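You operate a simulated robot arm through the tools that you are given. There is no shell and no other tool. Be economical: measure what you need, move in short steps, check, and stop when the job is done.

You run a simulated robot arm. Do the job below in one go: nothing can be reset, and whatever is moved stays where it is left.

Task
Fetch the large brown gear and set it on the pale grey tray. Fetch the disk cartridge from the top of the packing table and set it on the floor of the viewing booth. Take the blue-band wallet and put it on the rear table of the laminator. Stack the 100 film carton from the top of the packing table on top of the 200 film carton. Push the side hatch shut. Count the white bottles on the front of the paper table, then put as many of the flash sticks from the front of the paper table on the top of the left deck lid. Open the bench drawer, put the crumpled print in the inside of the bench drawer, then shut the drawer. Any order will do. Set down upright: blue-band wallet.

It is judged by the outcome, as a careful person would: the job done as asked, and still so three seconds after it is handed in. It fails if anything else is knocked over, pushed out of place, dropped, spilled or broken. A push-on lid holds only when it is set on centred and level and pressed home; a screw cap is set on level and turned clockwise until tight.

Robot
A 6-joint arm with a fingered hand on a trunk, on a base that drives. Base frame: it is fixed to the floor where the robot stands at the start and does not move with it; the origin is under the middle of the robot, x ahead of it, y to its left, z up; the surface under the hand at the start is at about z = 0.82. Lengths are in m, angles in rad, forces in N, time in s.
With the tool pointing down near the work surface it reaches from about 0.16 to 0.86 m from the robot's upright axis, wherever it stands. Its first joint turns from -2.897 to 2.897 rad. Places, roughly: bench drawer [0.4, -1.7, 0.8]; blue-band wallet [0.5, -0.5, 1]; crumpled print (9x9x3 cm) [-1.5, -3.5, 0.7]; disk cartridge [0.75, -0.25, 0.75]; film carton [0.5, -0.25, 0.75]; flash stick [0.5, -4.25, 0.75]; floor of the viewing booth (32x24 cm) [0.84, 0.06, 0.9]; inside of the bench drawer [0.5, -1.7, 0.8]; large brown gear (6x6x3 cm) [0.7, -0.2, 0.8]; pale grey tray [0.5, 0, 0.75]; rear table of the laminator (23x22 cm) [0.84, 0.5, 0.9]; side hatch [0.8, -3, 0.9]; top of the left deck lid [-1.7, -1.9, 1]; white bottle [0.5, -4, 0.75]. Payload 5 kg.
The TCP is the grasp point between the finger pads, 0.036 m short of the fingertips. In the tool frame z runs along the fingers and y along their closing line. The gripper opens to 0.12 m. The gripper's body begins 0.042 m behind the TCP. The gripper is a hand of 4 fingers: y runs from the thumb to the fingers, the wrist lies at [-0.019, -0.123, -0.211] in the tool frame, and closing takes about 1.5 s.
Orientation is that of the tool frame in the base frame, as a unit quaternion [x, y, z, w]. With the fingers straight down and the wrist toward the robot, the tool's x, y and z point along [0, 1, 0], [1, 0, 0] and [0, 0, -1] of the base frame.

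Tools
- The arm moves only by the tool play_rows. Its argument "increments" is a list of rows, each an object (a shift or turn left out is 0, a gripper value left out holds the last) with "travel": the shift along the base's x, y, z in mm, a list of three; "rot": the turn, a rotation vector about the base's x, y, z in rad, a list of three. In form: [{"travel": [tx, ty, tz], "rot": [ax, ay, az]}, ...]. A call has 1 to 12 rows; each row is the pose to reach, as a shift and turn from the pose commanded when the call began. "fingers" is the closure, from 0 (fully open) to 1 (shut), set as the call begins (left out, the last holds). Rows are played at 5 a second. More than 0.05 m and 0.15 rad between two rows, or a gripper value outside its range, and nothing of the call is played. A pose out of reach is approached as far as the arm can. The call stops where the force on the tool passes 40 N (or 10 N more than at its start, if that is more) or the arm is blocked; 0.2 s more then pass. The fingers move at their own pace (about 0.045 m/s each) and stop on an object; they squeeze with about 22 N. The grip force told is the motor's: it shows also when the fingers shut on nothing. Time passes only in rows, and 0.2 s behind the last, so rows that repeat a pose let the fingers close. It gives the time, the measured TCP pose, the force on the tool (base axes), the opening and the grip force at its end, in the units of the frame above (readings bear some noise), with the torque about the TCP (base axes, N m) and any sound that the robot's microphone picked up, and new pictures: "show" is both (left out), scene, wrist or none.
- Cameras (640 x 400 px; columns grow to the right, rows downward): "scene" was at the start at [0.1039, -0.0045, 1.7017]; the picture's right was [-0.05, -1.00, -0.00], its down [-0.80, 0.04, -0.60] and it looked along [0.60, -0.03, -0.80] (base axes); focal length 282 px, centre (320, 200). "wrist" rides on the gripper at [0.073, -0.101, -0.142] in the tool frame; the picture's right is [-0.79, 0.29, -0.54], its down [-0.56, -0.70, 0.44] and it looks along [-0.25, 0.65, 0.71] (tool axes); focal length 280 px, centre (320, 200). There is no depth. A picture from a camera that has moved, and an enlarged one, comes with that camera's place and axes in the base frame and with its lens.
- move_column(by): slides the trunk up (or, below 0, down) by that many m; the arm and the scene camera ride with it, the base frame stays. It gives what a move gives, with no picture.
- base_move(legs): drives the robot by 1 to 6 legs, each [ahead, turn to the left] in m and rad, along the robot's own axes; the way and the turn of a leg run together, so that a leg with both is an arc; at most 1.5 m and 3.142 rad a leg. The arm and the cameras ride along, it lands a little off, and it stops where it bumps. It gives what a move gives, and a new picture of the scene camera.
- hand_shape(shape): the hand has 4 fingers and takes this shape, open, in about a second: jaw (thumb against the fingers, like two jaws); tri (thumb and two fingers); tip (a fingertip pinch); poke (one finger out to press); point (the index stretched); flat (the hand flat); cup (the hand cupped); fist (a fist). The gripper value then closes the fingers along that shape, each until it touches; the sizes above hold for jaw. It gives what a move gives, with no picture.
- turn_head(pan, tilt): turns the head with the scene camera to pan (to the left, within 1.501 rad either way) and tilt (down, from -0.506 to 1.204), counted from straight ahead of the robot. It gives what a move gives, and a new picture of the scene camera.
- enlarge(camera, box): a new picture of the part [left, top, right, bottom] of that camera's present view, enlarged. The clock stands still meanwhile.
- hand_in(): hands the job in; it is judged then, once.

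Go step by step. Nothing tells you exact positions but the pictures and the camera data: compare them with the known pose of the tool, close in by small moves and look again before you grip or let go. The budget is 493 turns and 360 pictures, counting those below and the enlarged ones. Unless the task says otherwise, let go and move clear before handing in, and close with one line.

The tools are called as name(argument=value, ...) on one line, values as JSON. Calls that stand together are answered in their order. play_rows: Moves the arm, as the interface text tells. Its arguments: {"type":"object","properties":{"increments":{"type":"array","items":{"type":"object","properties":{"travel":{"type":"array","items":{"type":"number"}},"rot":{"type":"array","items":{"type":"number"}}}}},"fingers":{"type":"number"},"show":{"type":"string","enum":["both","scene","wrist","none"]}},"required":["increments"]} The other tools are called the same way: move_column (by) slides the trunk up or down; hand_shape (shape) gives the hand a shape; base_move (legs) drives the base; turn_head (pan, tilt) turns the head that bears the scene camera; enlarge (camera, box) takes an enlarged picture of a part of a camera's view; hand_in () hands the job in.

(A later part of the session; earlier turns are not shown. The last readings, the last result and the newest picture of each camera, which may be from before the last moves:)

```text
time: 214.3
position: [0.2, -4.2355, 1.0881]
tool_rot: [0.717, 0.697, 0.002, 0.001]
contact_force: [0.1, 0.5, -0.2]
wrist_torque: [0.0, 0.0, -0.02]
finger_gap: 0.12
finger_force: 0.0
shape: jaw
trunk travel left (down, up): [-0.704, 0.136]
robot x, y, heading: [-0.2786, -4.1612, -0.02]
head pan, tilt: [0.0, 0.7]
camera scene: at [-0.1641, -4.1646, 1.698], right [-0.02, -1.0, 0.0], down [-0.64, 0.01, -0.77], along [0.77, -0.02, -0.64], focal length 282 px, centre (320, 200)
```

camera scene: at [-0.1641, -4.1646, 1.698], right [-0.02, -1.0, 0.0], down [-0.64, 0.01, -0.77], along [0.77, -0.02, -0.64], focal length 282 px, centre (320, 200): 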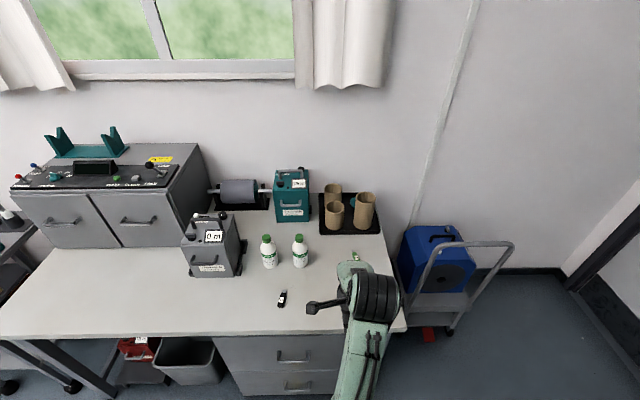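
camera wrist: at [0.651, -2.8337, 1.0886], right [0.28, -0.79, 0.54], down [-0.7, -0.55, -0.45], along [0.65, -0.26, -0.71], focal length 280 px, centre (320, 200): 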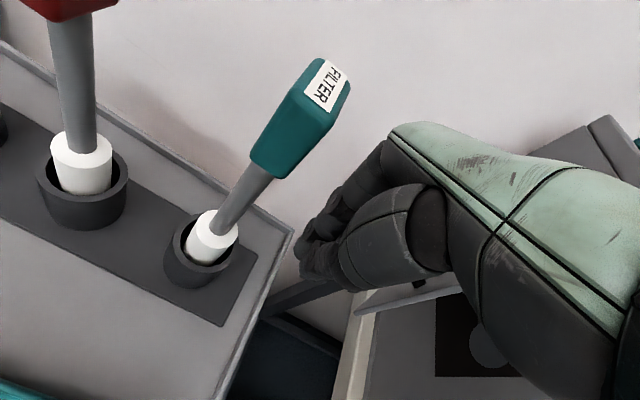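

Two bottles confirmed from this side too. Black stick ≈(0.378,-4.04), blue ≈(0.436,-4.26), table z≈0.785, both lying along x. I drive closer and turn the hand 90° to grip across the black one.

base_move(legs=[[0.14, 0.02]])

hand_shape(shape="tri")

play_rows(increments=[{"travel": [2, 22, 0], "rot": [0, 0, -0.14]}, {"travel": [6, 44, 0], "rot": [0, 0, -0.28]}, {"travel": [10, 66, 0], "rot": [0, 0, -0.42]}, {"travel": [14, 88, 0], "rot": [0, 0, -0.56]}, {"travel": [18, 110, 0], "rot": [0, 0, -0.7]}, {"travel": [22, 132, 0], "rot": [0, 0, -0.84]}, {"travel": [26, 154, 0], "rot": [0, 0, -0.98]}, {"travel": [30, 176, 0], "rot": [0, 0, -1.12]}, {"travel": [34, 196, 0], "rot": [0, 0, -1.26]}, {"travel": [38, 196, -20], "rot": [0, 0, -1.4]}, {"travel": [38, 196, -50], "rot": [0, 0, -1.54]}], fingers=0.4, show="wrist")

```text
time: 215.7
position: [0.3408, -4.2283, 1.0893]
tool_rot: [0.711, 0.703, 0.002, 0.002]
contact_force: [0.8, -0.3, 0.6]
wrist_torque: [0.0, 0.03, 0.01]
finger_gap: 0.12
finger_force: 0.1
shape: jaw
trunk travel left (down, up): [-0.704, 0.136]
robot x, y, heading: [-0.1372, -4.1618, -0.004]
head pan, tilt: [0.0, 0.7]
camera scene: at [-0.0242, -4.1639, 1.6981], right [0.0, -1.0, 0.0], down [-0.64, 0.0, -0.77], along [0.77, 0.0, -0.64], focal length 282 px, centre (320, 200)
```

scene: 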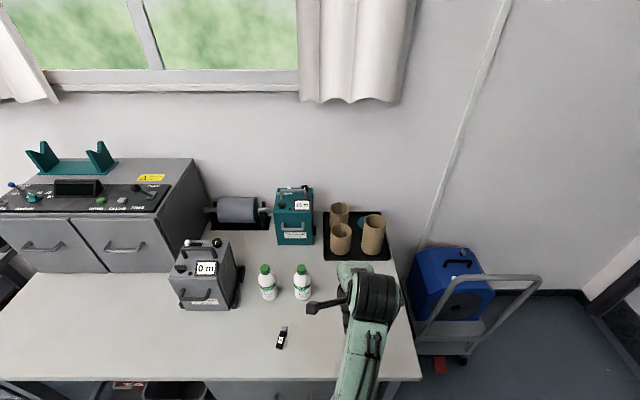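

```text
time: 216.6
position: [0.3411, -4.2285, 1.0888]
tool_rot: [0.711, 0.703, 0.001, 0.002]
contact_force: [-0.2, 0.1, 0.5]
wrist_torque: [-0.01, -0.02, 0.01]
finger_gap: 0.1195
finger_force: 0.0
shape: tri
trunk travel left (down, up): [-0.704, 0.136]
robot x, y, heading: [-0.138, -4.1664, 0.002]
head pan, tilt: [0.0, 0.7]
```

```text
time: 219.0
position: [0.463, -4.0814, 0.9154]
tool_rot: [1.0, 0.014, 0.005, 0.003]
contact_force: [-0.4, -0.5, 0.4]
wrist_torque: [-0.01, 0.0, -0.01]
finger_gap: 0.0725
finger_force: 0.0
shape: tri
out of reach, approached as far as the arm can: row 4, 5, 6, 7, 8, 9, 10, 11
trunk travel left (down, up): [-0.704, 0.136]
robot x, y, heading: [-0.1384, -4.1657, -0.005]
head pan, tilt: [0.0, 0.7]
camera wrist: at [0.5285, -3.9763, 1.0583], right [-0.79, -0.31, 0.53], down [-0.57, 0.68, -0.45], along [-0.23, -0.66, -0.71], focal length 280 px, centre (320, 200)
```

wrist: 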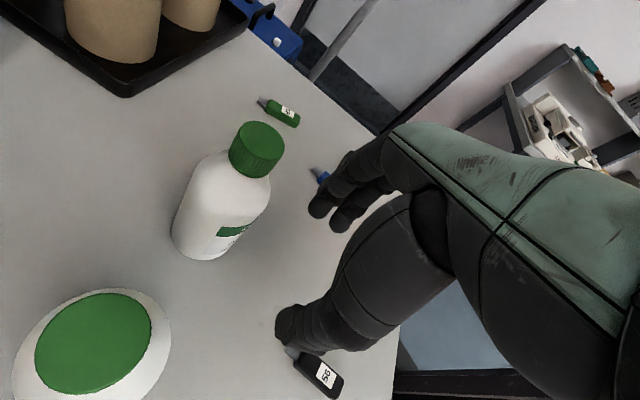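

The arm ended lower and off target but touched nothing; the bottles stand. The black stick is at (0.370,-4.040). I move the hand there, away from the bottles.

play_rows(increments=[{"travel": [-45, 5, 0]}, {"travel": [-91, 20, 0]}, {"travel": [-91, 41, 0]}, {"travel": [-91, 41, 0]}], show="wrist")

```text
time: 220.0
position: [0.3996, -4.0585, 0.866]
tool_rot: [1.0, 0.011, 0.0, 0.002]
contact_force: [-0.6, -0.8, 0.1]
wrist_torque: [0.04, 0.0, 0.0]
finger_gap: 0.0722
finger_force: 0.0
shape: tri
out of reach, approached as far as the arm can: row 1, 2, 3, 4
trunk travel left (down, up): [-0.704, 0.136]
robot x, y, heading: [-0.1344, -4.1647, -0.002]
head pan, tilt: [0.0, 0.7]
camera wrist: at [0.4691, -3.9548, 1.0087], right [-0.78, -0.3, 0.54], down [-0.57, 0.69, -0.45], along [-0.24, -0.66, -0.71], focal length 280 px, centre (320, 200)
```

wrist: 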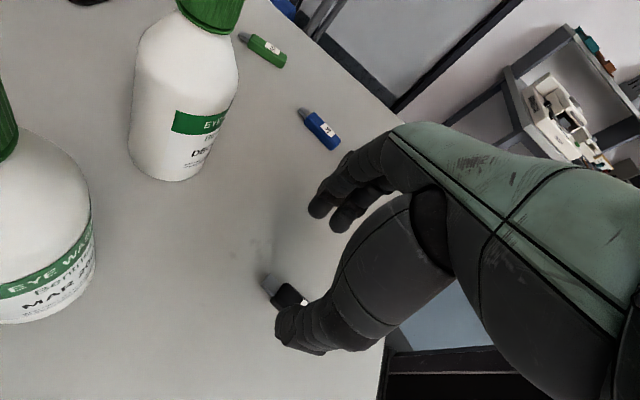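

The sideways wrist bend is at its limit from this stance. I back the hand out (up and toward the robot while turning it back), then reposition the base further left.

play_rows(increments=[{"travel": [-10, -5, 15], "rot": [0, 0, 0.1]}, {"travel": [-20, -10, 32], "rot": [0, 0, 0.24]}, {"travel": [-30, -15, 50], "rot": [0, 0, 0.38]}, {"travel": [-38, -22, 70], "rot": [0, 0, 0.52]}, {"travel": [-45, -30, 90], "rot": [0, 0, 0.66]}, {"travel": [-52, -40, 110], "rot": [0, 0, 0.8]}, {"travel": [-58, -50, 130], "rot": [0, 0, 0.94]}, {"travel": [-62, -60, 150], "rot": [0, 0, 1.08]}, {"travel": [-66, -70, 170], "rot": [0, 0, 1.22]}, {"travel": [-68, -80, 185], "rot": [0, 0, 1.36]}, {"travel": [-70, -90, 200], "rot": [0, 0, 1.5]}], show="wrist")

```text
time: 222.4
position: [0.3301, -4.1481, 1.0661]
tool_rot: [0.723, 0.691, 0.002, 0.002]
contact_force: [0.8, -0.1, -0.1]
wrist_torque: [-0.02, 0.0, -0.01]
finger_gap: 0.0722
finger_force: 0.1
shape: tri
trunk travel left (down, up): [-0.704, 0.136]
robot x, y, heading: [-0.1398, -4.1655, -0.002]
head pan, tilt: [0.0, 0.7]
camera wrist: at [0.2313, -4.0708, 1.2083], right [0.25, -0.8, 0.54], down [-0.72, -0.53, -0.45], along [0.64, -0.28, -0.71], focal length 280 px, centre (320, 200)
```

wrist: 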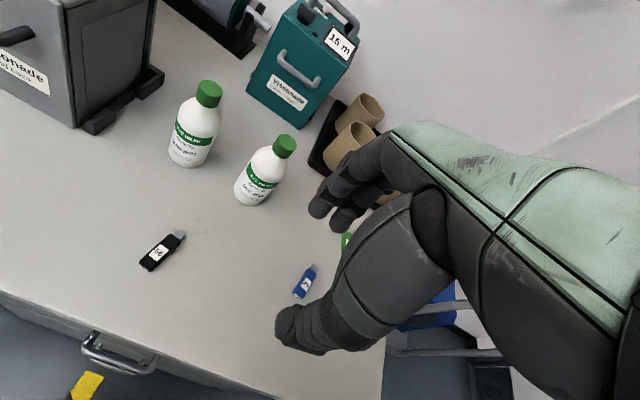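

From here the other wrist direction is better: I turn the hand +75° (wrist to the right) above the black stick.

play_rows(increments=[{"travel": [4, 10, -10], "rot": [0, 0, 0.13]}, {"travel": [8, 20, -20], "rot": [0, 0, 0.26]}, {"travel": [12, 30, -30], "rot": [0, 0, 0.39]}, {"travel": [16, 40, -40], "rot": [0, 0, 0.52]}, {"travel": [20, 50, -50], "rot": [0, 0, 0.65]}, {"travel": [25, 60, -60], "rot": [0, 0, 0.78]}, {"travel": [30, 71, -70], "rot": [0, 0, 0.91]}, {"travel": [35, 82, -80], "rot": [0, 0, 1.04]}, {"travel": [40, 94, -90], "rot": [0, 0, 1.17]}, {"travel": [43, 106, -100], "rot": [0, 0, 1.3]}], show="wrist")

```text
time: 224.6
position: [0.3742, -4.0412, 0.9665]
tool_rot: [0.159, 0.987, 0.003, 0.0]
contact_force: [0.2, -0.1, -0.2]
wrist_torque: [0.02, 0.01, 0.0]
finger_gap: 0.0726
finger_force: 0.1
shape: tri
trunk travel left (down, up): [-0.704, 0.136]
robot x, y, heading: [-0.1398, -4.1645, -0.001]
head pan, tilt: [0.0, 0.7]
camera wrist: at [0.2724, -4.1158, 1.1079], right [0.84, 0.02, 0.54], down [0.31, -0.84, -0.45], along [0.45, 0.54, -0.71], focal length 280 px, centre (320, 200)
```

wrist: 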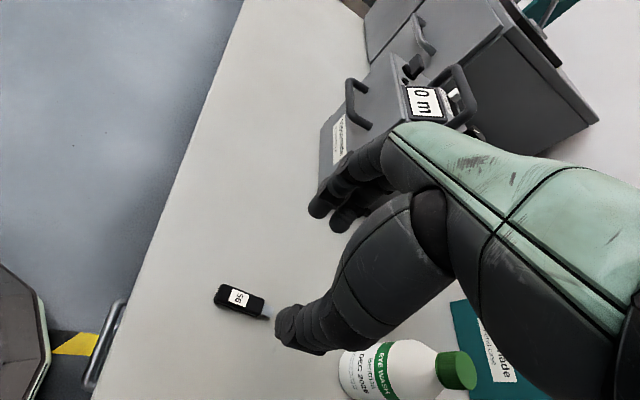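

Exactly over the stick and aligned. I descend.

play_rows(increments=[{"travel": [-1, -2, -45]}, {"travel": [-1, -2, -90]}, {"travel": [-1, -2, -115]}, {"travel": [-1, -2, -127]}], show="wrist")

```text
time: 225.6
position: [0.3713, -4.0441, 0.8399]
tool_rot: [0.16, 0.987, 0.002, 0.0]
contact_force: [0.3, -0.2, -0.3]
wrist_torque: [-0.01, -0.03, -0.02]
finger_gap: 0.0722
finger_force: 0.0
shape: tri
trunk travel left (down, up): [-0.704, 0.136]
robot x, y, heading: [-0.1361, -4.1648, -0.005]
head pan, tilt: [0.0, 0.7]
camera wrist: at [0.2703, -4.1181, 0.9813], right [0.84, 0.02, 0.54], down [0.31, -0.84, -0.45], along [0.45, 0.54, -0.71], focal length 280 px, centre (320, 200)
```

wrist: 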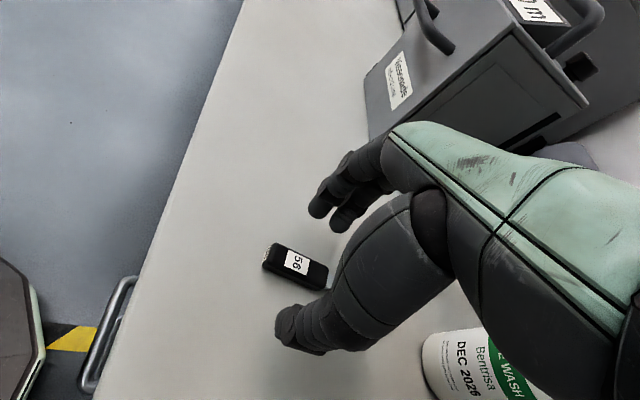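

play_rows(increments=[{"travel": [0, 0, -4]}, {"travel": [0, 0, -4]}, {"travel": [0, 0, -4]}, {"travel": [0, 0, -4]}, {"travel": [0, 0, -4]}, {"travel": [0, 0, -4]}, {"travel": [0, 0, -4]}], fingers=1, show="wrist")

```text
time: 227.2
position: [0.3725, -4.0444, 0.8349]
tool_rot: [0.161, 0.987, 0.003, 0.0]
contact_force: [0.3, -0.3, 0.9]
wrist_torque: [-0.03, 0.0, -0.01]
finger_gap: 0.0001
finger_force: 21.9
shape: tri
trunk travel left (down, up): [-0.704, 0.136]
robot x, y, heading: [-0.1391, -4.1631, -0.003]
head pan, tilt: [0.0, 0.7]
camera wrist: at [0.2701, -4.1178, 0.9776], right [0.84, 0.02, 0.54], down [0.31, -0.84, -0.45], along [0.45, 0.54, -0.71], focal length 280 px, centre (320, 200)
```

wrist: 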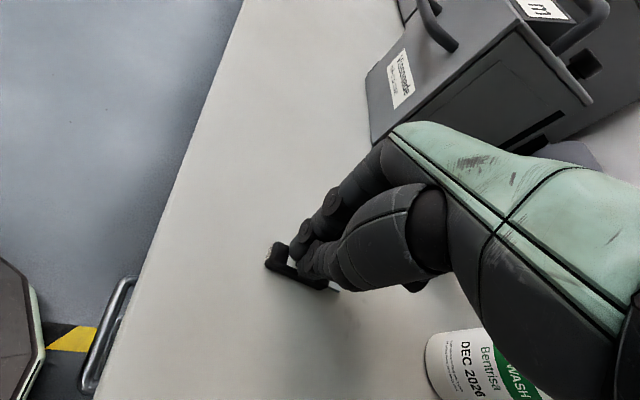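

The fingers closed above it. I open, go 13 mm lower and close again.

play_rows(increments=[{"travel": [0, 0, 2]}, {"travel": [0, 0, 2]}, {"travel": [0, 0, 2]}, {"travel": [0, 0, -4]}, {"travel": [0, 0, -10]}, {"travel": [0, 0, -14]}], fingers=0.5, show="none")

play_rows(increments=[{"travel": [0, 0, 0]}, {"travel": [0, 0, 0]}, {"travel": [0, 0, 0]}, {"travel": [0, 0, 0]}, {"travel": [0, 0, 0]}, {"travel": [0, 0, 0]}], fingers=1, show="wrist")

```text
time: 228.6
position: [0.372, -4.0425, 0.8211]
tool_rot: [0.16, 0.987, 0.003, 0.0]
contact_force: [0.1, -0.4, 0.9]
wrist_torque: [0.01, 0.01, -0.02]
finger_gap: 0.0596
finger_force: 0.1
shape: tri
trunk travel left (down, up): [-0.704, 0.136]
robot x, y, heading: [-0.1364, -4.1636, -0.004]
head pan, tilt: [0.0, 0.7]
```

```text
time: 230.0
position: [0.3722, -4.0425, 0.8212]
tool_rot: [0.159, 0.987, 0.002, 0.0]
contact_force: [0.6, 0.6, -0.5]
wrist_torque: [0.02, 0.02, 0.02]
finger_gap: 0.0152
finger_force: 21.5
shape: tri
trunk travel left (down, up): [-0.704, 0.136]
robot x, y, heading: [-0.1382, -4.1638, -0.001]
head pan, tilt: [0.0, 0.7]
camera wrist: at [0.2703, -4.1171, 0.9632], right [0.84, 0.02, 0.54], down [0.31, -0.84, -0.45], along [0.45, 0.54, -0.71], focal length 280 px, centre (320, 200)
```

wrist: 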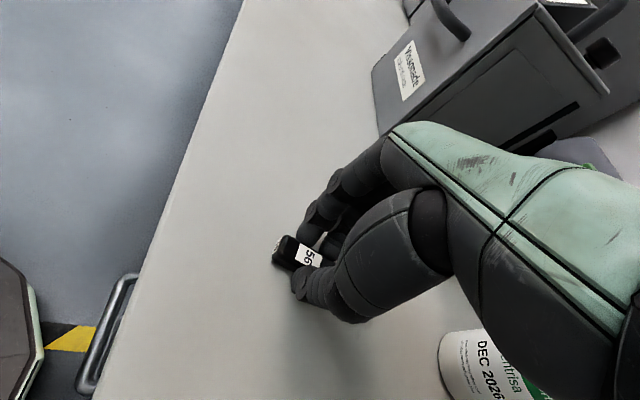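

Gripped (15 mm). I lift and retract along the same path.

play_rows(increments=[{"travel": [0, 0, 40]}, {"travel": [0, 0, 85]}, {"travel": [0, 0, 130]}, {"travel": [-4, -12, 145], "rot": [0, 0, -0.14]}, {"travel": [-8, -24, 160], "rot": [0, 0, -0.28]}, {"travel": [-12, -36, 175], "rot": [0, 0, -0.42]}, {"travel": [-17, -48, 190], "rot": [0, 0, -0.56]}, {"travel": [-22, -60, 205], "rot": [0, 0, -0.7]}, {"travel": [-27, -72, 220], "rot": [0, 0, -0.84]}, {"travel": [-32, -84, 230], "rot": [0, 0, -0.98]}, {"travel": [-37, -96, 238], "rot": [0, 0, -1.12]}, {"travel": [-42, -105, 244], "rot": [0, 0, -1.26]}], show="wrist")

```text
time: 232.6
position: [0.3296, -4.148, 1.0645]
tool_rot: [0.712, 0.702, 0.002, 0.002]
contact_force: [-0.5, 0.4, 0.8]
wrist_torque: [-0.02, -0.04, -0.01]
finger_gap: 0.0153
finger_force: 22.0
shape: tri
trunk travel left (down, up): [-0.704, 0.136]
robot x, y, heading: [-0.1391, -4.1639, -0.005]
head pan, tilt: [0.0, 0.7]
camera wrist: at [0.228, -4.0744, 1.2072], right [0.28, -0.79, 0.54], down [-0.71, -0.55, -0.45], along [0.65, -0.26, -0.71], focal length 280 px, centre (320, 200)
```

wrist: 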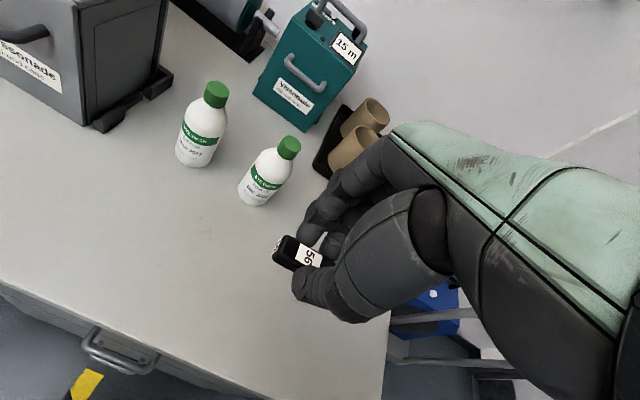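

Now to the minilab's left deck lid: I back off, turn left, and drive up to y ≈ -1.9.

base_move(legs=[[-0.45, 0], [0, 1.575], [1.2, 0], [1.06, 0], [0, 1.57]])

turn_head(pan=0, tilt=0.6)

```text
time: 256.5
position: [-1.0874, -1.9145, 1.0643]
tool_rot: [-0.707, 0.707, 0.002, -0.002]
contact_force: [0.1, 0.8, -0.1]
wrist_torque: [0.02, 0.01, -0.01]
finger_gap: 0.0154
finger_force: 22.2
shape: tri
trunk travel left (down, up): [-0.704, 0.136]
robot x, y, heading: [-0.6187, -1.895, -3.13]
head pan, tilt: [0.0, 0.7]
camera scene: at [-0.7346, -1.8964, 1.698], right [-0.01, 1.0, 0.0], down [0.64, 0.01, -0.76], along [-0.76, -0.01, -0.64], focal length 282 px, centre (320, 200)
```

scene: 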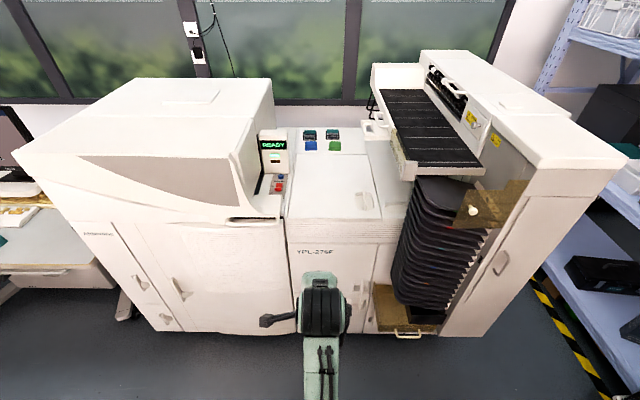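

```text
time: 257.2
position: [-1.0875, -1.9158, 1.0641]
tool_rot: [-0.707, 0.707, 0.001, -0.003]
contact_force: [0.1, -0.8, -0.8]
wrist_torque: [0.04, -0.01, 0.0]
finger_gap: 0.0153
finger_force: 21.8
shape: tri
trunk travel left (down, up): [-0.704, 0.136]
robot x, y, heading: [-0.6185, -1.8957, -3.136]
head pan, tilt: [0.0, 0.6]
camera scene: at [-0.738, -1.8965, 1.7066], right [-0.01, 1.0, 0.0], down [0.57, 0.0, -0.82], along [-0.82, -0.01, -0.57], focal length 282 px, centre (320, 200)
```

scene: 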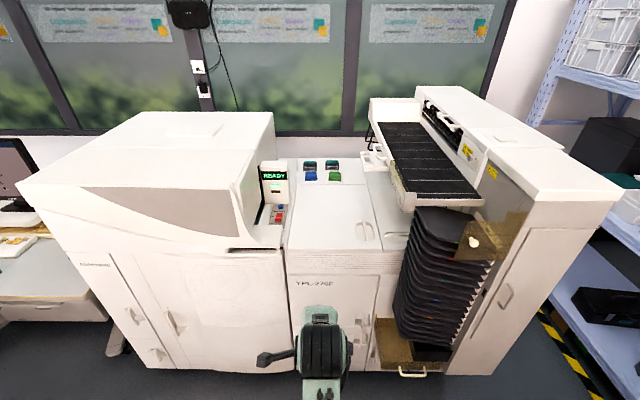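

enlarge(camera="scene", box=[230, 140, 430, 280])

```text
2.86 times, centred on (330, 210) of scene
camera zoom: at [-0.738, -1.8965, 1.7066], right [-0.01, 1.0, 0.0], down [0.57, 0.0, -0.82], along [-0.82, -0.01, -0.57], focal length 805 px, centre (291, 171)
```

zoom: 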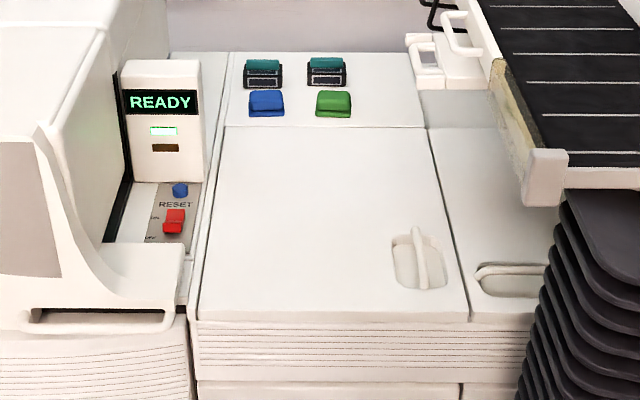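

The left deck lid is the large flat lid (x -1.45…-1.90, y -2.0…-1.68). I raise the trunk and drive closer.

move_column(by=0.1)

base_move(legs=[[0.38, 0]])

play_rows(increments=[{"travel": [-40, 5, 0]}, {"travel": [-75, 10, -10]}, {"travel": [-105, 15, -20]}], show="wrist")

```text
time: 258.5
position: [-1.0877, -1.9152, 1.1642]
tool_rot: [0.707, -0.707, -0.002, 0.002]
contact_force: [-0.3, 0.3, -0.2]
wrist_torque: [0.02, 0.0, -0.01]
finger_gap: 0.015
finger_force: 21.7
shape: tri
trunk travel left (down, up): [-0.804, 0.036]
robot x, y, heading: [-0.6159, -1.8973, -3.128]
head pan, tilt: [0.0, 0.6]
```

```text
time: 261.1
position: [-1.4703, -1.9206, 1.1635]
tool_rot: [0.708, -0.706, -0.002, 0.002]
contact_force: [-0.2, -0.2, -0.5]
wrist_torque: [-0.03, -0.01, 0.05]
finger_gap: 0.0151
finger_force: 22.1
shape: tri
trunk travel left (down, up): [-0.804, 0.036]
robot x, y, heading: [-1.0022, -1.8956, -3.13]
head pan, tilt: [0.0, 0.6]
camera scene: at [-1.1207, -1.9003, 1.8067], right [-0.01, 1.0, 0.0], down [0.56, 0.01, -0.83], along [-0.83, -0.01, -0.56], focal length 282 px, centre (320, 200)
```

scene: 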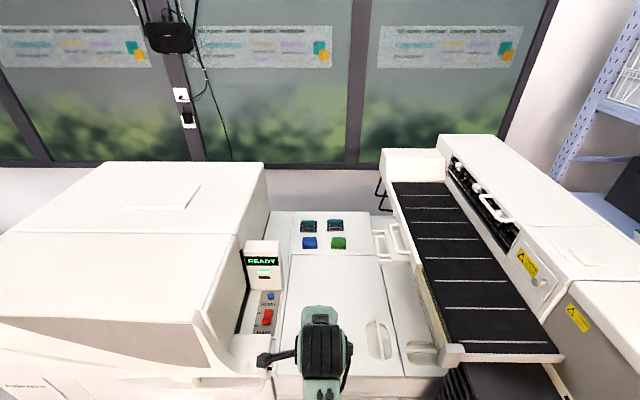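

```text
time: 261.9
position: [-1.5766, -1.9036, 1.1446]
tool_rot: [0.707, -0.707, -0.001, 0.002]
contact_force: [-0.4, 0.6, -0.3]
wrist_torque: [0.0, -0.02, 0.01]
finger_gap: 0.0151
finger_force: 22.3
shape: tri
trunk travel left (down, up): [-0.804, 0.036]
robot x, y, heading: [-1.003, -1.9013, -3.127]
head pan, tilt: [0.0, 0.6]
camera wrist: at [-1.4753, -1.9766, 1.2868], right [-0.29, 0.79, 0.54], down [0.7, 0.56, -0.45], along [-0.66, 0.25, -0.71], focal length 280 px, centre (320, 200)
```

wrist: 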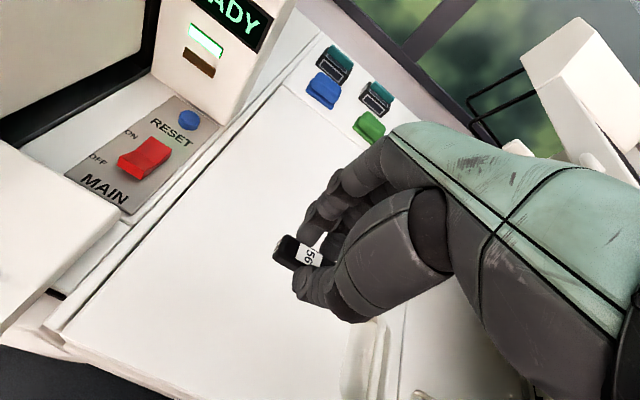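

play_rows(increments=[{"travel": [-15, 0, -35]}, {"travel": [-25, 0, -65]}, {"travel": [-25, 0, -78]}], show="wrist")

```text
time: 262.7
position: [-1.6012, -1.9042, 1.0669]
tool_rot: [0.708, -0.706, -0.002, 0.002]
contact_force: [0.0, -0.5, -1.5]
wrist_torque: [0.01, 0.0, 0.0]
finger_gap: 0.0152
finger_force: 21.9
shape: tri
trunk travel left (down, up): [-0.804, 0.036]
robot x, y, heading: [-1.0027, -1.8947, -3.135]
head pan, tilt: [0.0, 0.6]
camera wrist: at [-1.4997, -1.977, 1.2087], right [-0.29, 0.79, 0.54], down [0.7, 0.56, -0.45], along [-0.66, 0.25, -0.71], focal length 280 px, centre (320, 200)
```

wrist: 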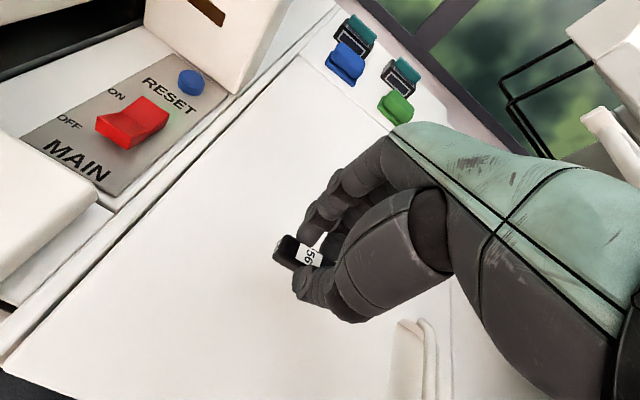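

play_rows(increments=[{"travel": [0, 0, -6]}, {"travel": [0, 0, -12]}], show="none")

play_rows(increments=[{"travel": [0, 0, -5]}, {"travel": [0, 0, -10]}], show="none")

play_rows(increments=[{"travel": [0, 0, -3]}, {"travel": [0, 0, -6]}], show="wrist")

```text
time: 263.3
position: [-1.6003, -1.906, 1.0544]
tool_rot: [0.707, -0.707, -0.001, 0.002]
contact_force: [0.6, 0.0, -0.5]
wrist_torque: [-0.01, -0.02, -0.01]
finger_gap: 0.0151
finger_force: 21.9
shape: tri
trunk travel left (down, up): [-0.804, 0.036]
robot x, y, heading: [-1.0009, -1.8995, -3.13]
head pan, tilt: [0.0, 0.6]
```

```text
time: 263.9
position: [-1.6006, -1.9049, 1.0441]
tool_rot: [0.707, -0.707, -0.002, 0.001]
contact_force: [0.3, 0.7, 0.4]
wrist_torque: [-0.03, 0.0, 0.02]
finger_gap: 0.0148
finger_force: 21.8
shape: tri
trunk travel left (down, up): [-0.804, 0.036]
robot x, y, heading: [-1.0054, -1.8992, -3.13]
head pan, tilt: [0.0, 0.6]
```

```text
time: 264.5
position: [-1.6017, -1.9051, 1.038]
tool_rot: [0.708, -0.706, -0.002, 0.002]
contact_force: [1.2, -0.4, 0.3]
wrist_torque: [-0.03, -0.02, 0.02]
finger_gap: 0.015
finger_force: 21.8
shape: tri
trunk travel left (down, up): [-0.804, 0.036]
robot x, y, heading: [-1.0012, -1.899, -3.132]
head pan, tilt: [0.0, 0.6]
camera wrist: at [-1.5, -1.9775, 1.1808], right [-0.29, 0.79, 0.54], down [0.7, 0.56, -0.45], along [-0.66, 0.25, -0.71], focal length 280 px, centre (320, 200)
```

wrist: 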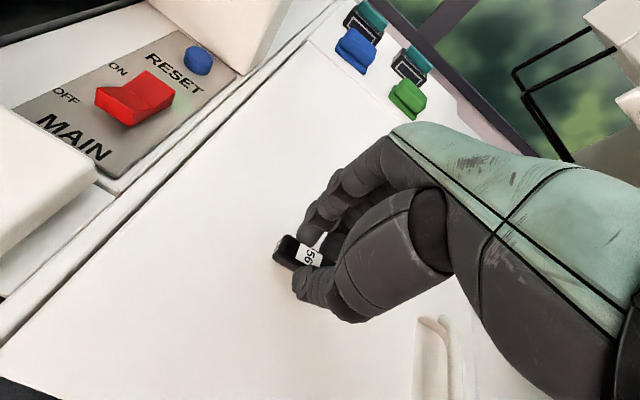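

play_rows(increments=[{"travel": [0, 0, -4]}, {"travel": [0, 0, -8]}], show="none")

play_rows(increments=[{"travel": [0, 0, -4]}, {"travel": [0, 0, -8]}], show="none")

play_rows(increments=[{"travel": [0, 0, -4]}, {"travel": [0, 0, -8]}], show="wrist")

```text
time: 265.1
position: [-1.6007, -1.9052, 1.0307]
tool_rot: [0.708, -0.706, -0.001, 0.001]
contact_force: [-0.4, 0.2, -0.2]
wrist_torque: [0.03, -0.03, 0.0]
finger_gap: 0.0151
finger_force: 22.0
shape: tri
trunk travel left (down, up): [-0.804, 0.036]
robot x, y, heading: [-1.0066, -1.9007, -3.131]
head pan, tilt: [0.0, 0.6]
```

```text
time: 265.7
position: [-1.6009, -1.9051, 1.0224]
tool_rot: [0.708, -0.706, -0.002, 0.003]
contact_force: [0.3, -0.4, -0.3]
wrist_torque: [-0.01, 0.02, -0.01]
finger_gap: 0.015
finger_force: 21.7
shape: tri
trunk travel left (down, up): [-0.804, 0.036]
robot x, y, heading: [-1.0026, -1.8999, -3.127]
head pan, tilt: [0.0, 0.6]
```

```text
time: 266.3
position: [-1.6005, -1.906, 1.0202]
tool_rot: [0.708, -0.706, -0.005, 0.006]
contact_force: [1.9, 0.9, 22.2]
wrist_torque: [-0.01, 0.01, -0.01]
finger_gap: 0.016
finger_force: 21.8
shape: tri
trunk travel left (down, up): [-0.804, 0.036]
robot x, y, heading: [-1.0054, -1.898, -3.132]
head pan, tilt: [0.0, 0.6]
camera wrist: at [-1.4986, -1.9777, 1.1602], right [-0.28, 0.79, 0.55], down [0.69, 0.56, -0.45], along [-0.66, 0.25, -0.7], focal length 280 px, centre (320, 200)
```

wrist: 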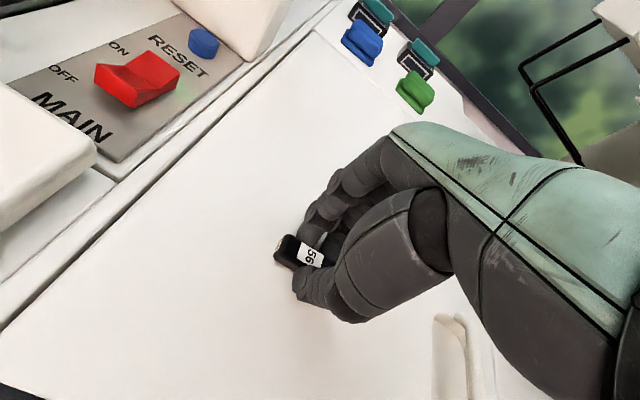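

Contact (TCP 1.021). I release and rise.

play_rows(increments=[{"travel": [0, 0, 2]}, {"travel": [0, 0, 2]}, {"travel": [0, 0, 2]}, {"travel": [0, 0, 2]}], fingers=0.5, show="none")

play_rows(increments=[{"travel": [0, 0, 30]}, {"travel": [0, 0, 75]}, {"travel": [0, 0, 120]}, {"travel": [40, 0, 130]}, {"travel": [80, 0, 130]}, {"travel": [120, 0, 130]}], show="wrist")

```text
time: 267.3
position: [-1.6014, -1.9049, 1.0161]
tool_rot: [0.708, -0.707, -0.001, 0.001]
contact_force: [-1.5, -0.6, 11.7]
wrist_torque: [-0.03, -0.11, -0.05]
finger_gap: 0.0562
finger_force: 0.1
shape: tri
trunk travel left (down, up): [-0.804, 0.036]
robot x, y, heading: [-1.0042, -1.8974, -3.133]
head pan, tilt: [0.0, 0.6]
```

```text
time: 268.7
position: [-1.4781, -1.9034, 1.147]
tool_rot: [0.708, -0.707, -0.002, 0.002]
contact_force: [0.4, -0.2, -0.1]
wrist_torque: [0.0, 0.0, 0.0]
finger_gap: 0.06
finger_force: 0.1
shape: tri
trunk travel left (down, up): [-0.804, 0.036]
robot x, y, heading: [-1.001, -1.8949, -3.134]
head pan, tilt: [0.0, 0.6]
camera wrist: at [-1.377, -1.9769, 1.2895], right [-0.29, 0.79, 0.54], down [0.7, 0.56, -0.45], along [-0.66, 0.25, -0.71], focal length 280 px, centre (320, 200)
```

wrist: 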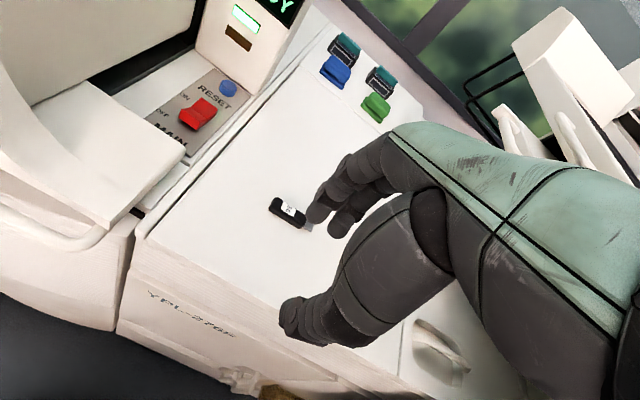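

First stick is on the lid. Back to the paper table for the second one, standing further right this time.

base_move(legs=[[-0.4, 0], [0, 1.562], [1.3, 0], [1.26, 0], [0, 1.57], [0.44, 0]])

move_column(by=-0.12)

```text
time: 296.4
position: [0.3253, -4.451, 1.1468]
tool_rot: [0.708, 0.706, 0.001, 0.001]
contact_force: [0.2, 0.6, -0.5]
wrist_torque: [-0.03, 0.0, 0.01]
finger_gap: 0.0599
finger_force: 0.1
shape: tri
trunk travel left (down, up): [-0.804, 0.036]
robot x, y, heading: [-0.1556, -4.4583, 0.004]
head pan, tilt: [0.0, 0.6]
camera scene: at [-0.0338, -4.4554, 1.8067], right [0.01, -1.0, 0.0], down [-0.56, 0.0, -0.83], along [0.83, 0.01, -0.56], focal length 282 px, centre (320, 200)
```

scene: 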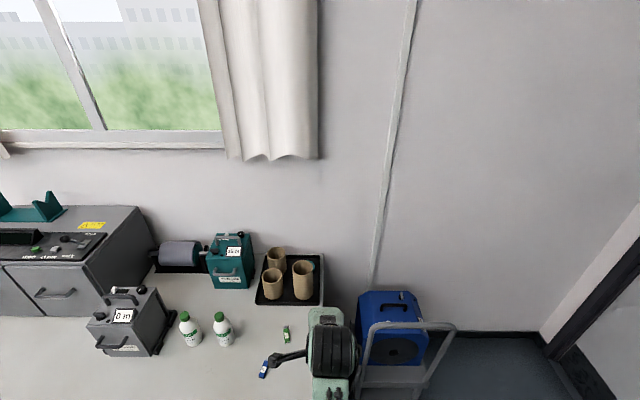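

```text
time: 297.9
position: [0.3261, -4.4518, 1.0269]
tool_rot: [0.708, 0.706, 0.003, 0.002]
contact_force: [0.5, -0.4, -0.5]
wrist_torque: [-0.02, 0.0, 0.0]
finger_gap: 0.0597
finger_force: 0.2
shape: tri
trunk travel left (down, up): [-0.684, 0.156]
robot x, y, heading: [-0.1524, -4.4529, 0.011]
head pan, tilt: [0.0, 0.6]
```

play_rows(increments=[{"travel": [5, 15, 0], "rot": [0, 0, 0.12]}, {"travel": [12, 32, 0], "rot": [0, 0, 0.25]}, {"travel": [20, 50, 0], "rot": [0, 0, 0.38]}, {"travel": [30, 68, -5], "rot": [0, 0, 0.51]}, {"travel": [40, 86, -10], "rot": [0, 0, 0.64]}, {"travel": [50, 104, -15], "rot": [0, 0, 0.77]}, {"travel": [61, 122, -20], "rot": [0, 0, 0.9]}, {"travel": [72, 140, -30], "rot": [0, 0, 1.03]}, {"travel": [83, 158, -40], "rot": [0, 0, 1.16]}, {"travel": [94, 175, -50], "rot": [0, 0, 1.29]}, {"travel": [105, 190, -60], "rot": [0, 0, 1.39]}], fingers=0.45, show="wrist")

```text
time: 300.3
position: [0.4328, -4.2611, 0.9657]
tool_rot: [0.09, 0.996, 0.002, -0.001]
contact_force: [0.6, 0.1, 0.0]
wrist_torque: [0.0, 0.01, 0.0]
finger_gap: 0.0655
finger_force: 0.0
shape: tri
trunk travel left (down, up): [-0.684, 0.156]
robot x, y, heading: [-0.1482, -4.4575, 0.003]
head pan, tilt: [0.0, 0.6]
camera wrist: at [0.3414, -4.3488, 1.1083], right [0.83, 0.14, 0.54], down [0.43, -0.79, -0.45], along [0.36, 0.6, -0.71], focal length 280 px, centre (320, 200)
```

wrist: 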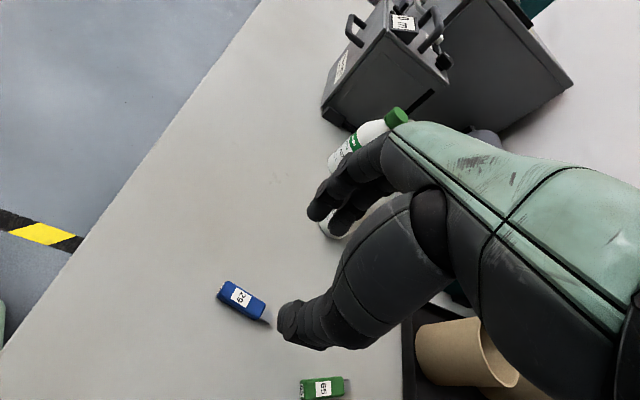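

Right over the blue stick. Descend and grip as before.

play_rows(increments=[{"travel": [-1, -1, -45]}, {"travel": [-1, -1, -90]}, {"travel": [-1, -1, -125]}, {"travel": [-1, -1, -140]}, {"travel": [-1, -1, -144]}], show="none")

play_rows(increments=[{"travel": [0, 0, 0]}, {"travel": [0, 0, 0]}, {"travel": [0, 0, 0]}, {"travel": [0, 0, 0]}, {"travel": [0, 0, 0]}, {"travel": [0, 0, 0]}], fingers=1, show="wrist")

```text
time: 301.5
position: [0.4296, -4.2643, 0.8225]
tool_rot: [0.091, 0.996, 0.003, 0.0]
contact_force: [0.0, -0.6, -0.3]
wrist_torque: [-0.02, -0.01, 0.0]
finger_gap: 0.0653
finger_force: 0.1
shape: tri
trunk travel left (down, up): [-0.684, 0.156]
robot x, y, heading: [-0.1523, -4.4538, 0.006]
head pan, tilt: [0.0, 0.6]
```

```text
time: 302.9
position: [0.4302, -4.2629, 0.8221]
tool_rot: [0.091, 0.996, 0.003, 0.0]
contact_force: [-0.2, 0.7, 0.5]
wrist_torque: [-0.02, 0.01, 0.0]
finger_gap: 0.0147
finger_force: 22.5
shape: tri
trunk travel left (down, up): [-0.684, 0.156]
robot x, y, heading: [-0.1546, -4.457, 0.01]
head pan, tilt: [0.0, 0.6]
camera wrist: at [0.3393, -4.3503, 0.965], right [0.83, 0.14, 0.54], down [0.42, -0.79, -0.45], along [0.37, 0.6, -0.71], focal length 280 px, centre (320, 200)
```

wrist: 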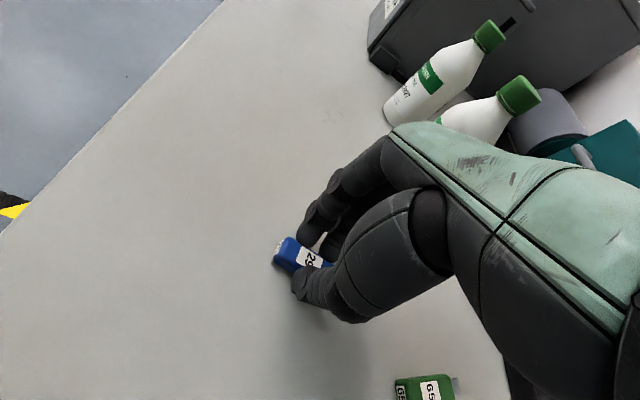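

Gripped. I lift and retract along the reverse path.

play_rows(increments=[{"travel": [0, 0, 45]}, {"travel": [0, 0, 90]}, {"travel": [0, 0, 135]}, {"travel": [-11, -15, 150], "rot": [0, 0, -0.14]}, {"travel": [-22, -33, 160], "rot": [0, 0, -0.28]}, {"travel": [-33, -51, 170], "rot": [0, 0, -0.42]}, {"travel": [-44, -69, 180], "rot": [0, 0, -0.56]}, {"travel": [-55, -87, 190], "rot": [0, 0, -0.7]}, {"travel": [-66, -105, 195], "rot": [0, 0, -0.84]}, {"travel": [-76, -123, 200], "rot": [0, 0, -0.98]}, {"travel": [-86, -141, 203], "rot": [0, 0, -1.12]}, {"travel": [-96, -160, 205], "rot": [0, 0, -1.26]}], show="none")

base_move(legs=[[-0.44, 0], [0, 1.565], [1.3, 0], [1.26, 0], [0, 1.57]])

move_column(by=0.15)

```text
time: 305.5
position: [0.3332, -4.4221, 1.0283]
tool_rot: [0.661, 0.75, 0.002, 0.002]
contact_force: [-0.2, 0.3, 0.9]
wrist_torque: [-0.02, -0.03, 0.0]
finger_gap: 0.0144
finger_force: 22.2
shape: tri
trunk travel left (down, up): [-0.684, 0.156]
robot x, y, heading: [-0.1567, -4.4533, 0.009]
head pan, tilt: [0.0, 0.6]
```

```text
time: 330.8
position: [-1.0863, -1.9278, 1.0264]
tool_rot: [0.751, -0.66, -0.002, 0.002]
contact_force: [0.6, -0.8, -0.1]
wrist_torque: [-0.01, 0.0, 0.0]
finger_gap: 0.0144
finger_force: 21.6
shape: tri
trunk travel left (down, up): [-0.684, 0.156]
robot x, y, heading: [-0.5972, -1.8972, -3.139]
head pan, tilt: [0.0, 0.6]
camera scene: at [-0.7189, -1.8977, 1.6866], right [-0.01, 1.0, 0.0], down [0.56, 0.0, -0.83], along [-0.83, 0.0, -0.56], focal length 282 px, centre (320, 200)
```

scene: 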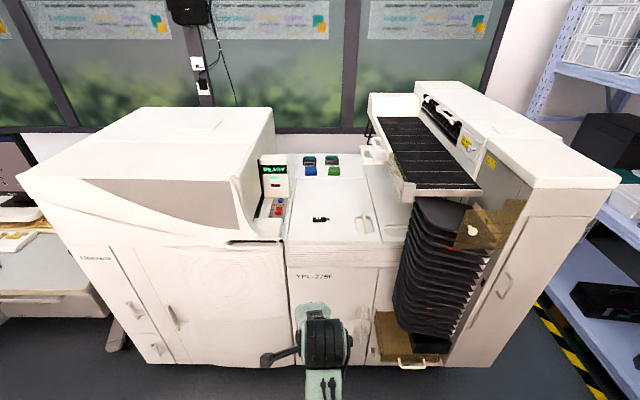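

```text
time: 332.5
position: [-1.0848, -1.928, 1.1789]
tool_rot: [0.751, -0.66, -0.002, 0.002]
contact_force: [0.9, 0.7, 0.2]
wrist_torque: [0.02, -0.01, 0.01]
finger_gap: 0.0141
finger_force: 22.3
shape: tri
trunk travel left (down, up): [-0.834, 0.006]
robot x, y, heading: [-0.597, -1.896, -3.138]
head pan, tilt: [0.0, 0.6]
```

base_move(legs=[[0.4, -0.003]])

play_rows(increments=[{"travel": [-45, 12, 0]}, {"travel": [-90, 24, 0]}, {"travel": [-135, 36, -10]}, {"travel": [-175, 46, -30]}, {"travel": [-200, 50, -65]}, {"travel": [-200, 50, -100]}, {"travel": [-200, 50, -130]}], show="wrist")

```text
time: 335.2
position: [-1.4839, -1.9293, 1.1779]
tool_rot: [0.75, -0.661, -0.002, 0.002]
contact_force: [0.4, 0.3, 0.1]
wrist_torque: [-0.02, -0.01, 0.01]
finger_gap: 0.0144
finger_force: 22.0
shape: tri
trunk travel left (down, up): [-0.834, 0.006]
robot x, y, heading: [-0.9972, -1.8982, -3.136]
head pan, tilt: [0.0, 0.6]
camera scene: at [-1.1164, -1.8994, 1.8367], right [0.0, 1.0, 0.0], down [0.56, 0.0, -0.83], along [-0.83, 0.0, -0.56], focal length 282 px, centre (320, 200)
```

scene: 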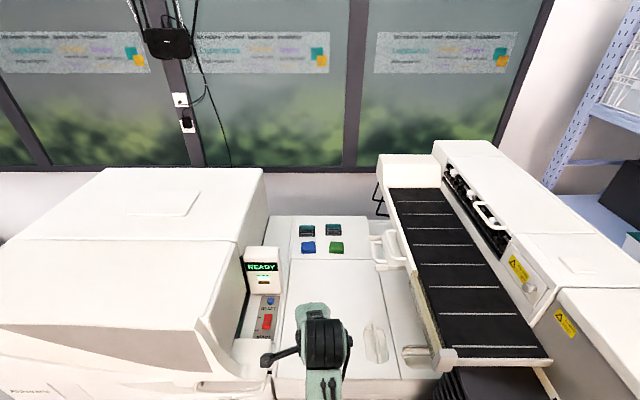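

```text
time: 336.8
position: [-1.6846, -1.8787, 1.0464]
tool_rot: [0.75, -0.662, -0.002, 0.002]
contact_force: [-0.7, 0.2, -0.8]
wrist_torque: [-0.05, 0.0, 0.01]
finger_gap: 0.0143
finger_force: 22.0
shape: tri
trunk travel left (down, up): [-0.834, 0.006]
robot x, y, heading: [-1.002, -1.8971, -3.137]
head pan, tilt: [0.0, 0.6]
camera wrist: at [-1.5753, -1.9394, 1.1893], right [-0.38, 0.75, 0.54], down [0.62, 0.64, -0.45], along [-0.68, 0.17, -0.71], focal length 280 px, centre (320, 200)
```

wrist: 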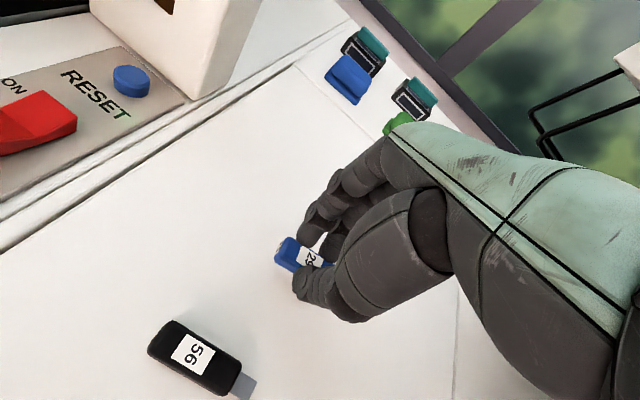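

play_rows(increments=[{"travel": [0, 0, -10]}, {"travel": [0, 0, -20]}], show="none")

play_rows(increments=[{"travel": [0, 0, -3]}, {"travel": [0, 0, -6]}], show="none")

```text
time: 337.4
position: [-1.6848, -1.8812, 1.0281]
tool_rot: [0.75, -0.662, -0.002, 0.001]
contact_force: [0.0, -0.2, -0.1]
wrist_torque: [-0.03, 0.04, 0.01]
finger_gap: 0.0141
finger_force: 22.1
shape: tri
trunk travel left (down, up): [-0.834, 0.006]
robot x, y, heading: [-1.0007, -1.8951, -3.145]
head pan, tilt: [0.0, 0.6]
```

```text
time: 338.0
position: [-1.684, -1.8789, 1.0219]
tool_rot: [0.75, -0.661, -0.001, 0.002]
contact_force: [-0.4, -0.2, 1.4]
wrist_torque: [0.0, -0.03, 0.01]
finger_gap: 0.014
finger_force: 21.8
shape: tri
trunk travel left (down, up): [-0.834, 0.006]
robot x, y, heading: [-0.9977, -1.8981, -3.139]
head pan, tilt: [0.0, 0.6]
```

Light contact; release and rise.

play_rows(increments=[{"travel": [0, 0, -1]}, {"travel": [0, 0, 0]}, {"travel": [0, 0, 1]}, {"travel": [0, 0, 2]}, {"travel": [0, 0, 3]}], fingers=0.6, show="none")

play_rows(increments=[{"travel": [0, 0, 30]}, {"travel": [0, 0, 75]}, {"travel": [0, 0, 120]}, {"travel": [45, 0, 130]}, {"travel": [90, 0, 130]}, {"travel": [135, 0, 130]}, {"travel": [180, 0, 130]}, {"travel": [215, -10, 130]}], show="wrist")

```text
time: 339.2
position: [-1.6839, -1.8799, 1.0257]
tool_rot: [0.751, -0.661, -0.002, 0.001]
contact_force: [-0.6, -0.3, -0.2]
wrist_torque: [0.02, 0.04, -0.01]
finger_gap: 0.0477
finger_force: 0.1
shape: tri
trunk travel left (down, up): [-0.834, 0.006]
robot x, y, heading: [-1.0018, -1.8982, -3.137]
head pan, tilt: [0.0, 0.6]
```

```text
time: 341.0
position: [-1.4668, -1.8901, 1.1559]
tool_rot: [0.75, -0.661, -0.002, 0.001]
contact_force: [0.7, 0.2, 0.1]
wrist_torque: [0.02, 0.05, 0.02]
finger_gap: 0.0479
finger_force: 0.0
shape: tri
trunk travel left (down, up): [-0.834, 0.006]
robot x, y, heading: [-0.9989, -1.9, -3.135]
head pan, tilt: [0.0, 0.6]
camera wrist: at [-1.3576, -1.9494, 1.2974], right [-0.38, 0.75, 0.54], down [0.62, 0.64, -0.45], along [-0.68, 0.17, -0.71], focal length 280 px, centre (320, 200)
```

wrist: 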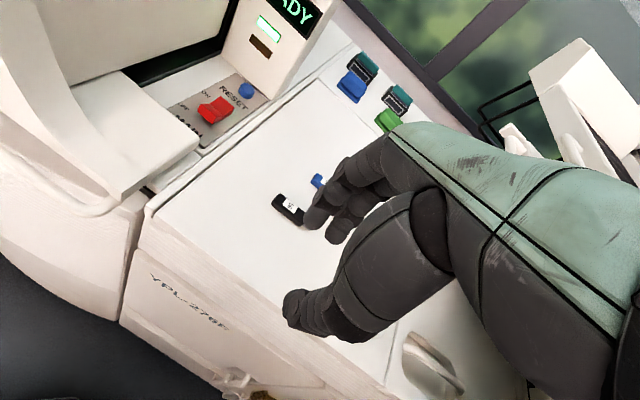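

Both flash sticks lie on the left deck lid. Next the crumpled print near (-1.5,-3.5).

base_move(legs=[[-0.4, 0], [0, 1.565], [1.48, 0], [0, -1.57]])

turn_head(pan=0.1, tilt=0.7)

```text
time: 360.3
position: [-1.0908, -3.3554, 1.1551]
tool_rot: [0.747, -0.665, -0.001, 0.002]
contact_force: [0.6, -0.1, -0.1]
wrist_torque: [0.04, 0.02, 0.0]
finger_gap: 0.0479
finger_force: 0.1
shape: tri
trunk travel left (down, up): [-0.834, 0.006]
robot x, y, heading: [-0.6207, -3.3658, 3.137]
head pan, tilt: [0.0, 0.6]
camera scene: at [-0.7391, -3.3686, 1.8366], right [0.01, 1.0, 0.0], down [0.56, 0.0, -0.83], along [-0.83, 0.0, -0.56], focal length 282 px, centre (320, 200)
```

scene: 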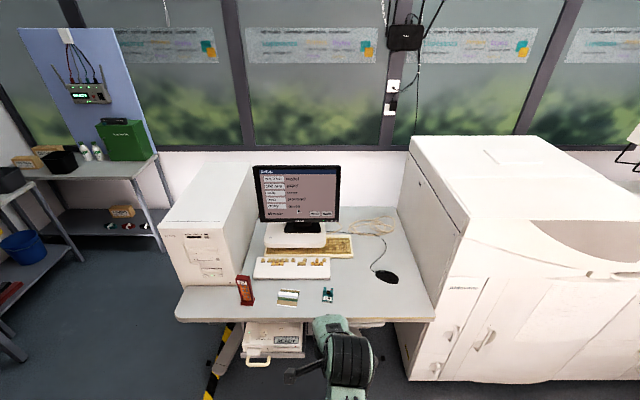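

```text
time: 361.0
position: [-1.0899, -3.3545, 1.1548]
tool_rot: [0.747, -0.665, -0.001, 0.002]
contact_force: [0.0, -0.6, -0.6]
wrist_torque: [-0.04, 0.03, -0.04]
finger_gap: 0.048
finger_force: 0.1
shape: tri
trunk travel left (down, up): [-0.834, 0.006]
robot x, y, heading: [-0.617, -3.3705, 3.14]
head pan, tilt: [0.099, 0.7]
camera scene: at [-0.7353, -3.377, 1.8281], right [-0.09, 1.0, 0.0], down [0.64, 0.06, -0.77], along [-0.76, -0.07, -0.64], focal length 282 px, centre (320, 200)
```

scene: 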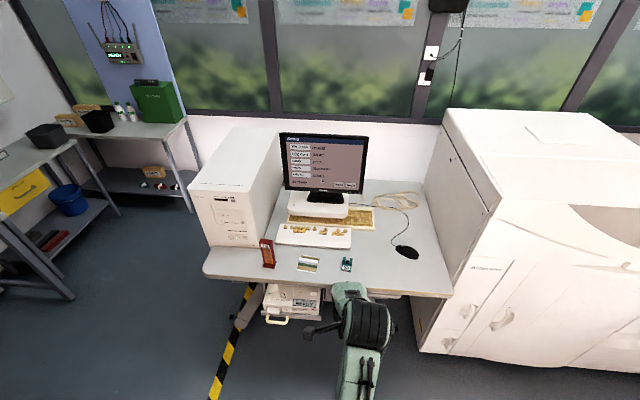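

enlarge(camera="scene", box=[240, 200, 400, 310])

enlarge(camera="wrist", box=[0, 0, 640, 400])

```text
3.64 times, centred on (320, 255) of scene
camera zoom: at [-0.7353, -3.377, 1.8281], right [-0.09, 1.0, 0.0], down [0.64, 0.06, -0.77], along [-0.76, -0.07, -0.64], focal length 1025 px, centre (320, 0)
```

zoom: 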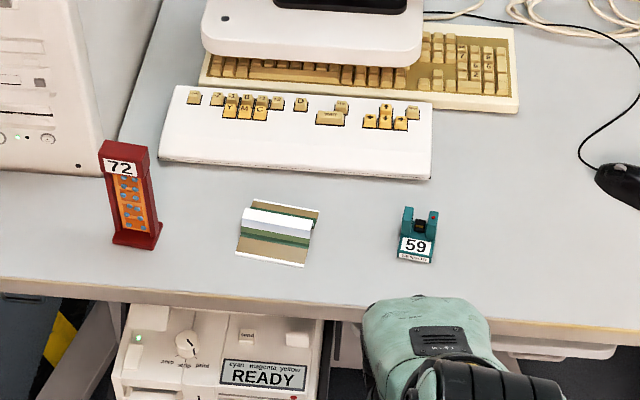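

```text
1.00 times, centred on (320, 200) of wrist (not enlarged: the box is as wide or as high as the picture)
camera zoom: at [-0.9819, -3.4157, 1.2968], right [-0.38, 0.75, 0.54], down [0.63, 0.64, -0.45], along [-0.68, 0.17, -0.71], focal length 280 px, centre (320, 200)
```

zoom: 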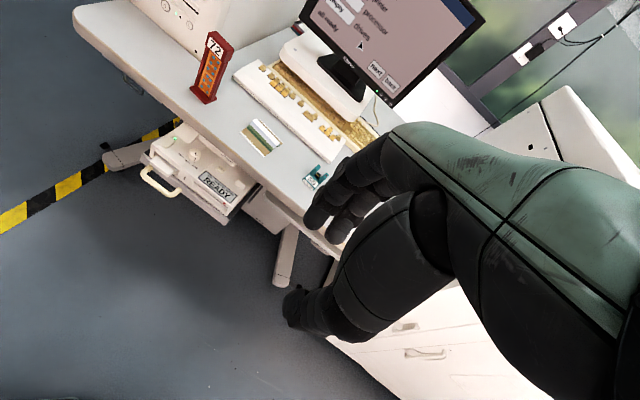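

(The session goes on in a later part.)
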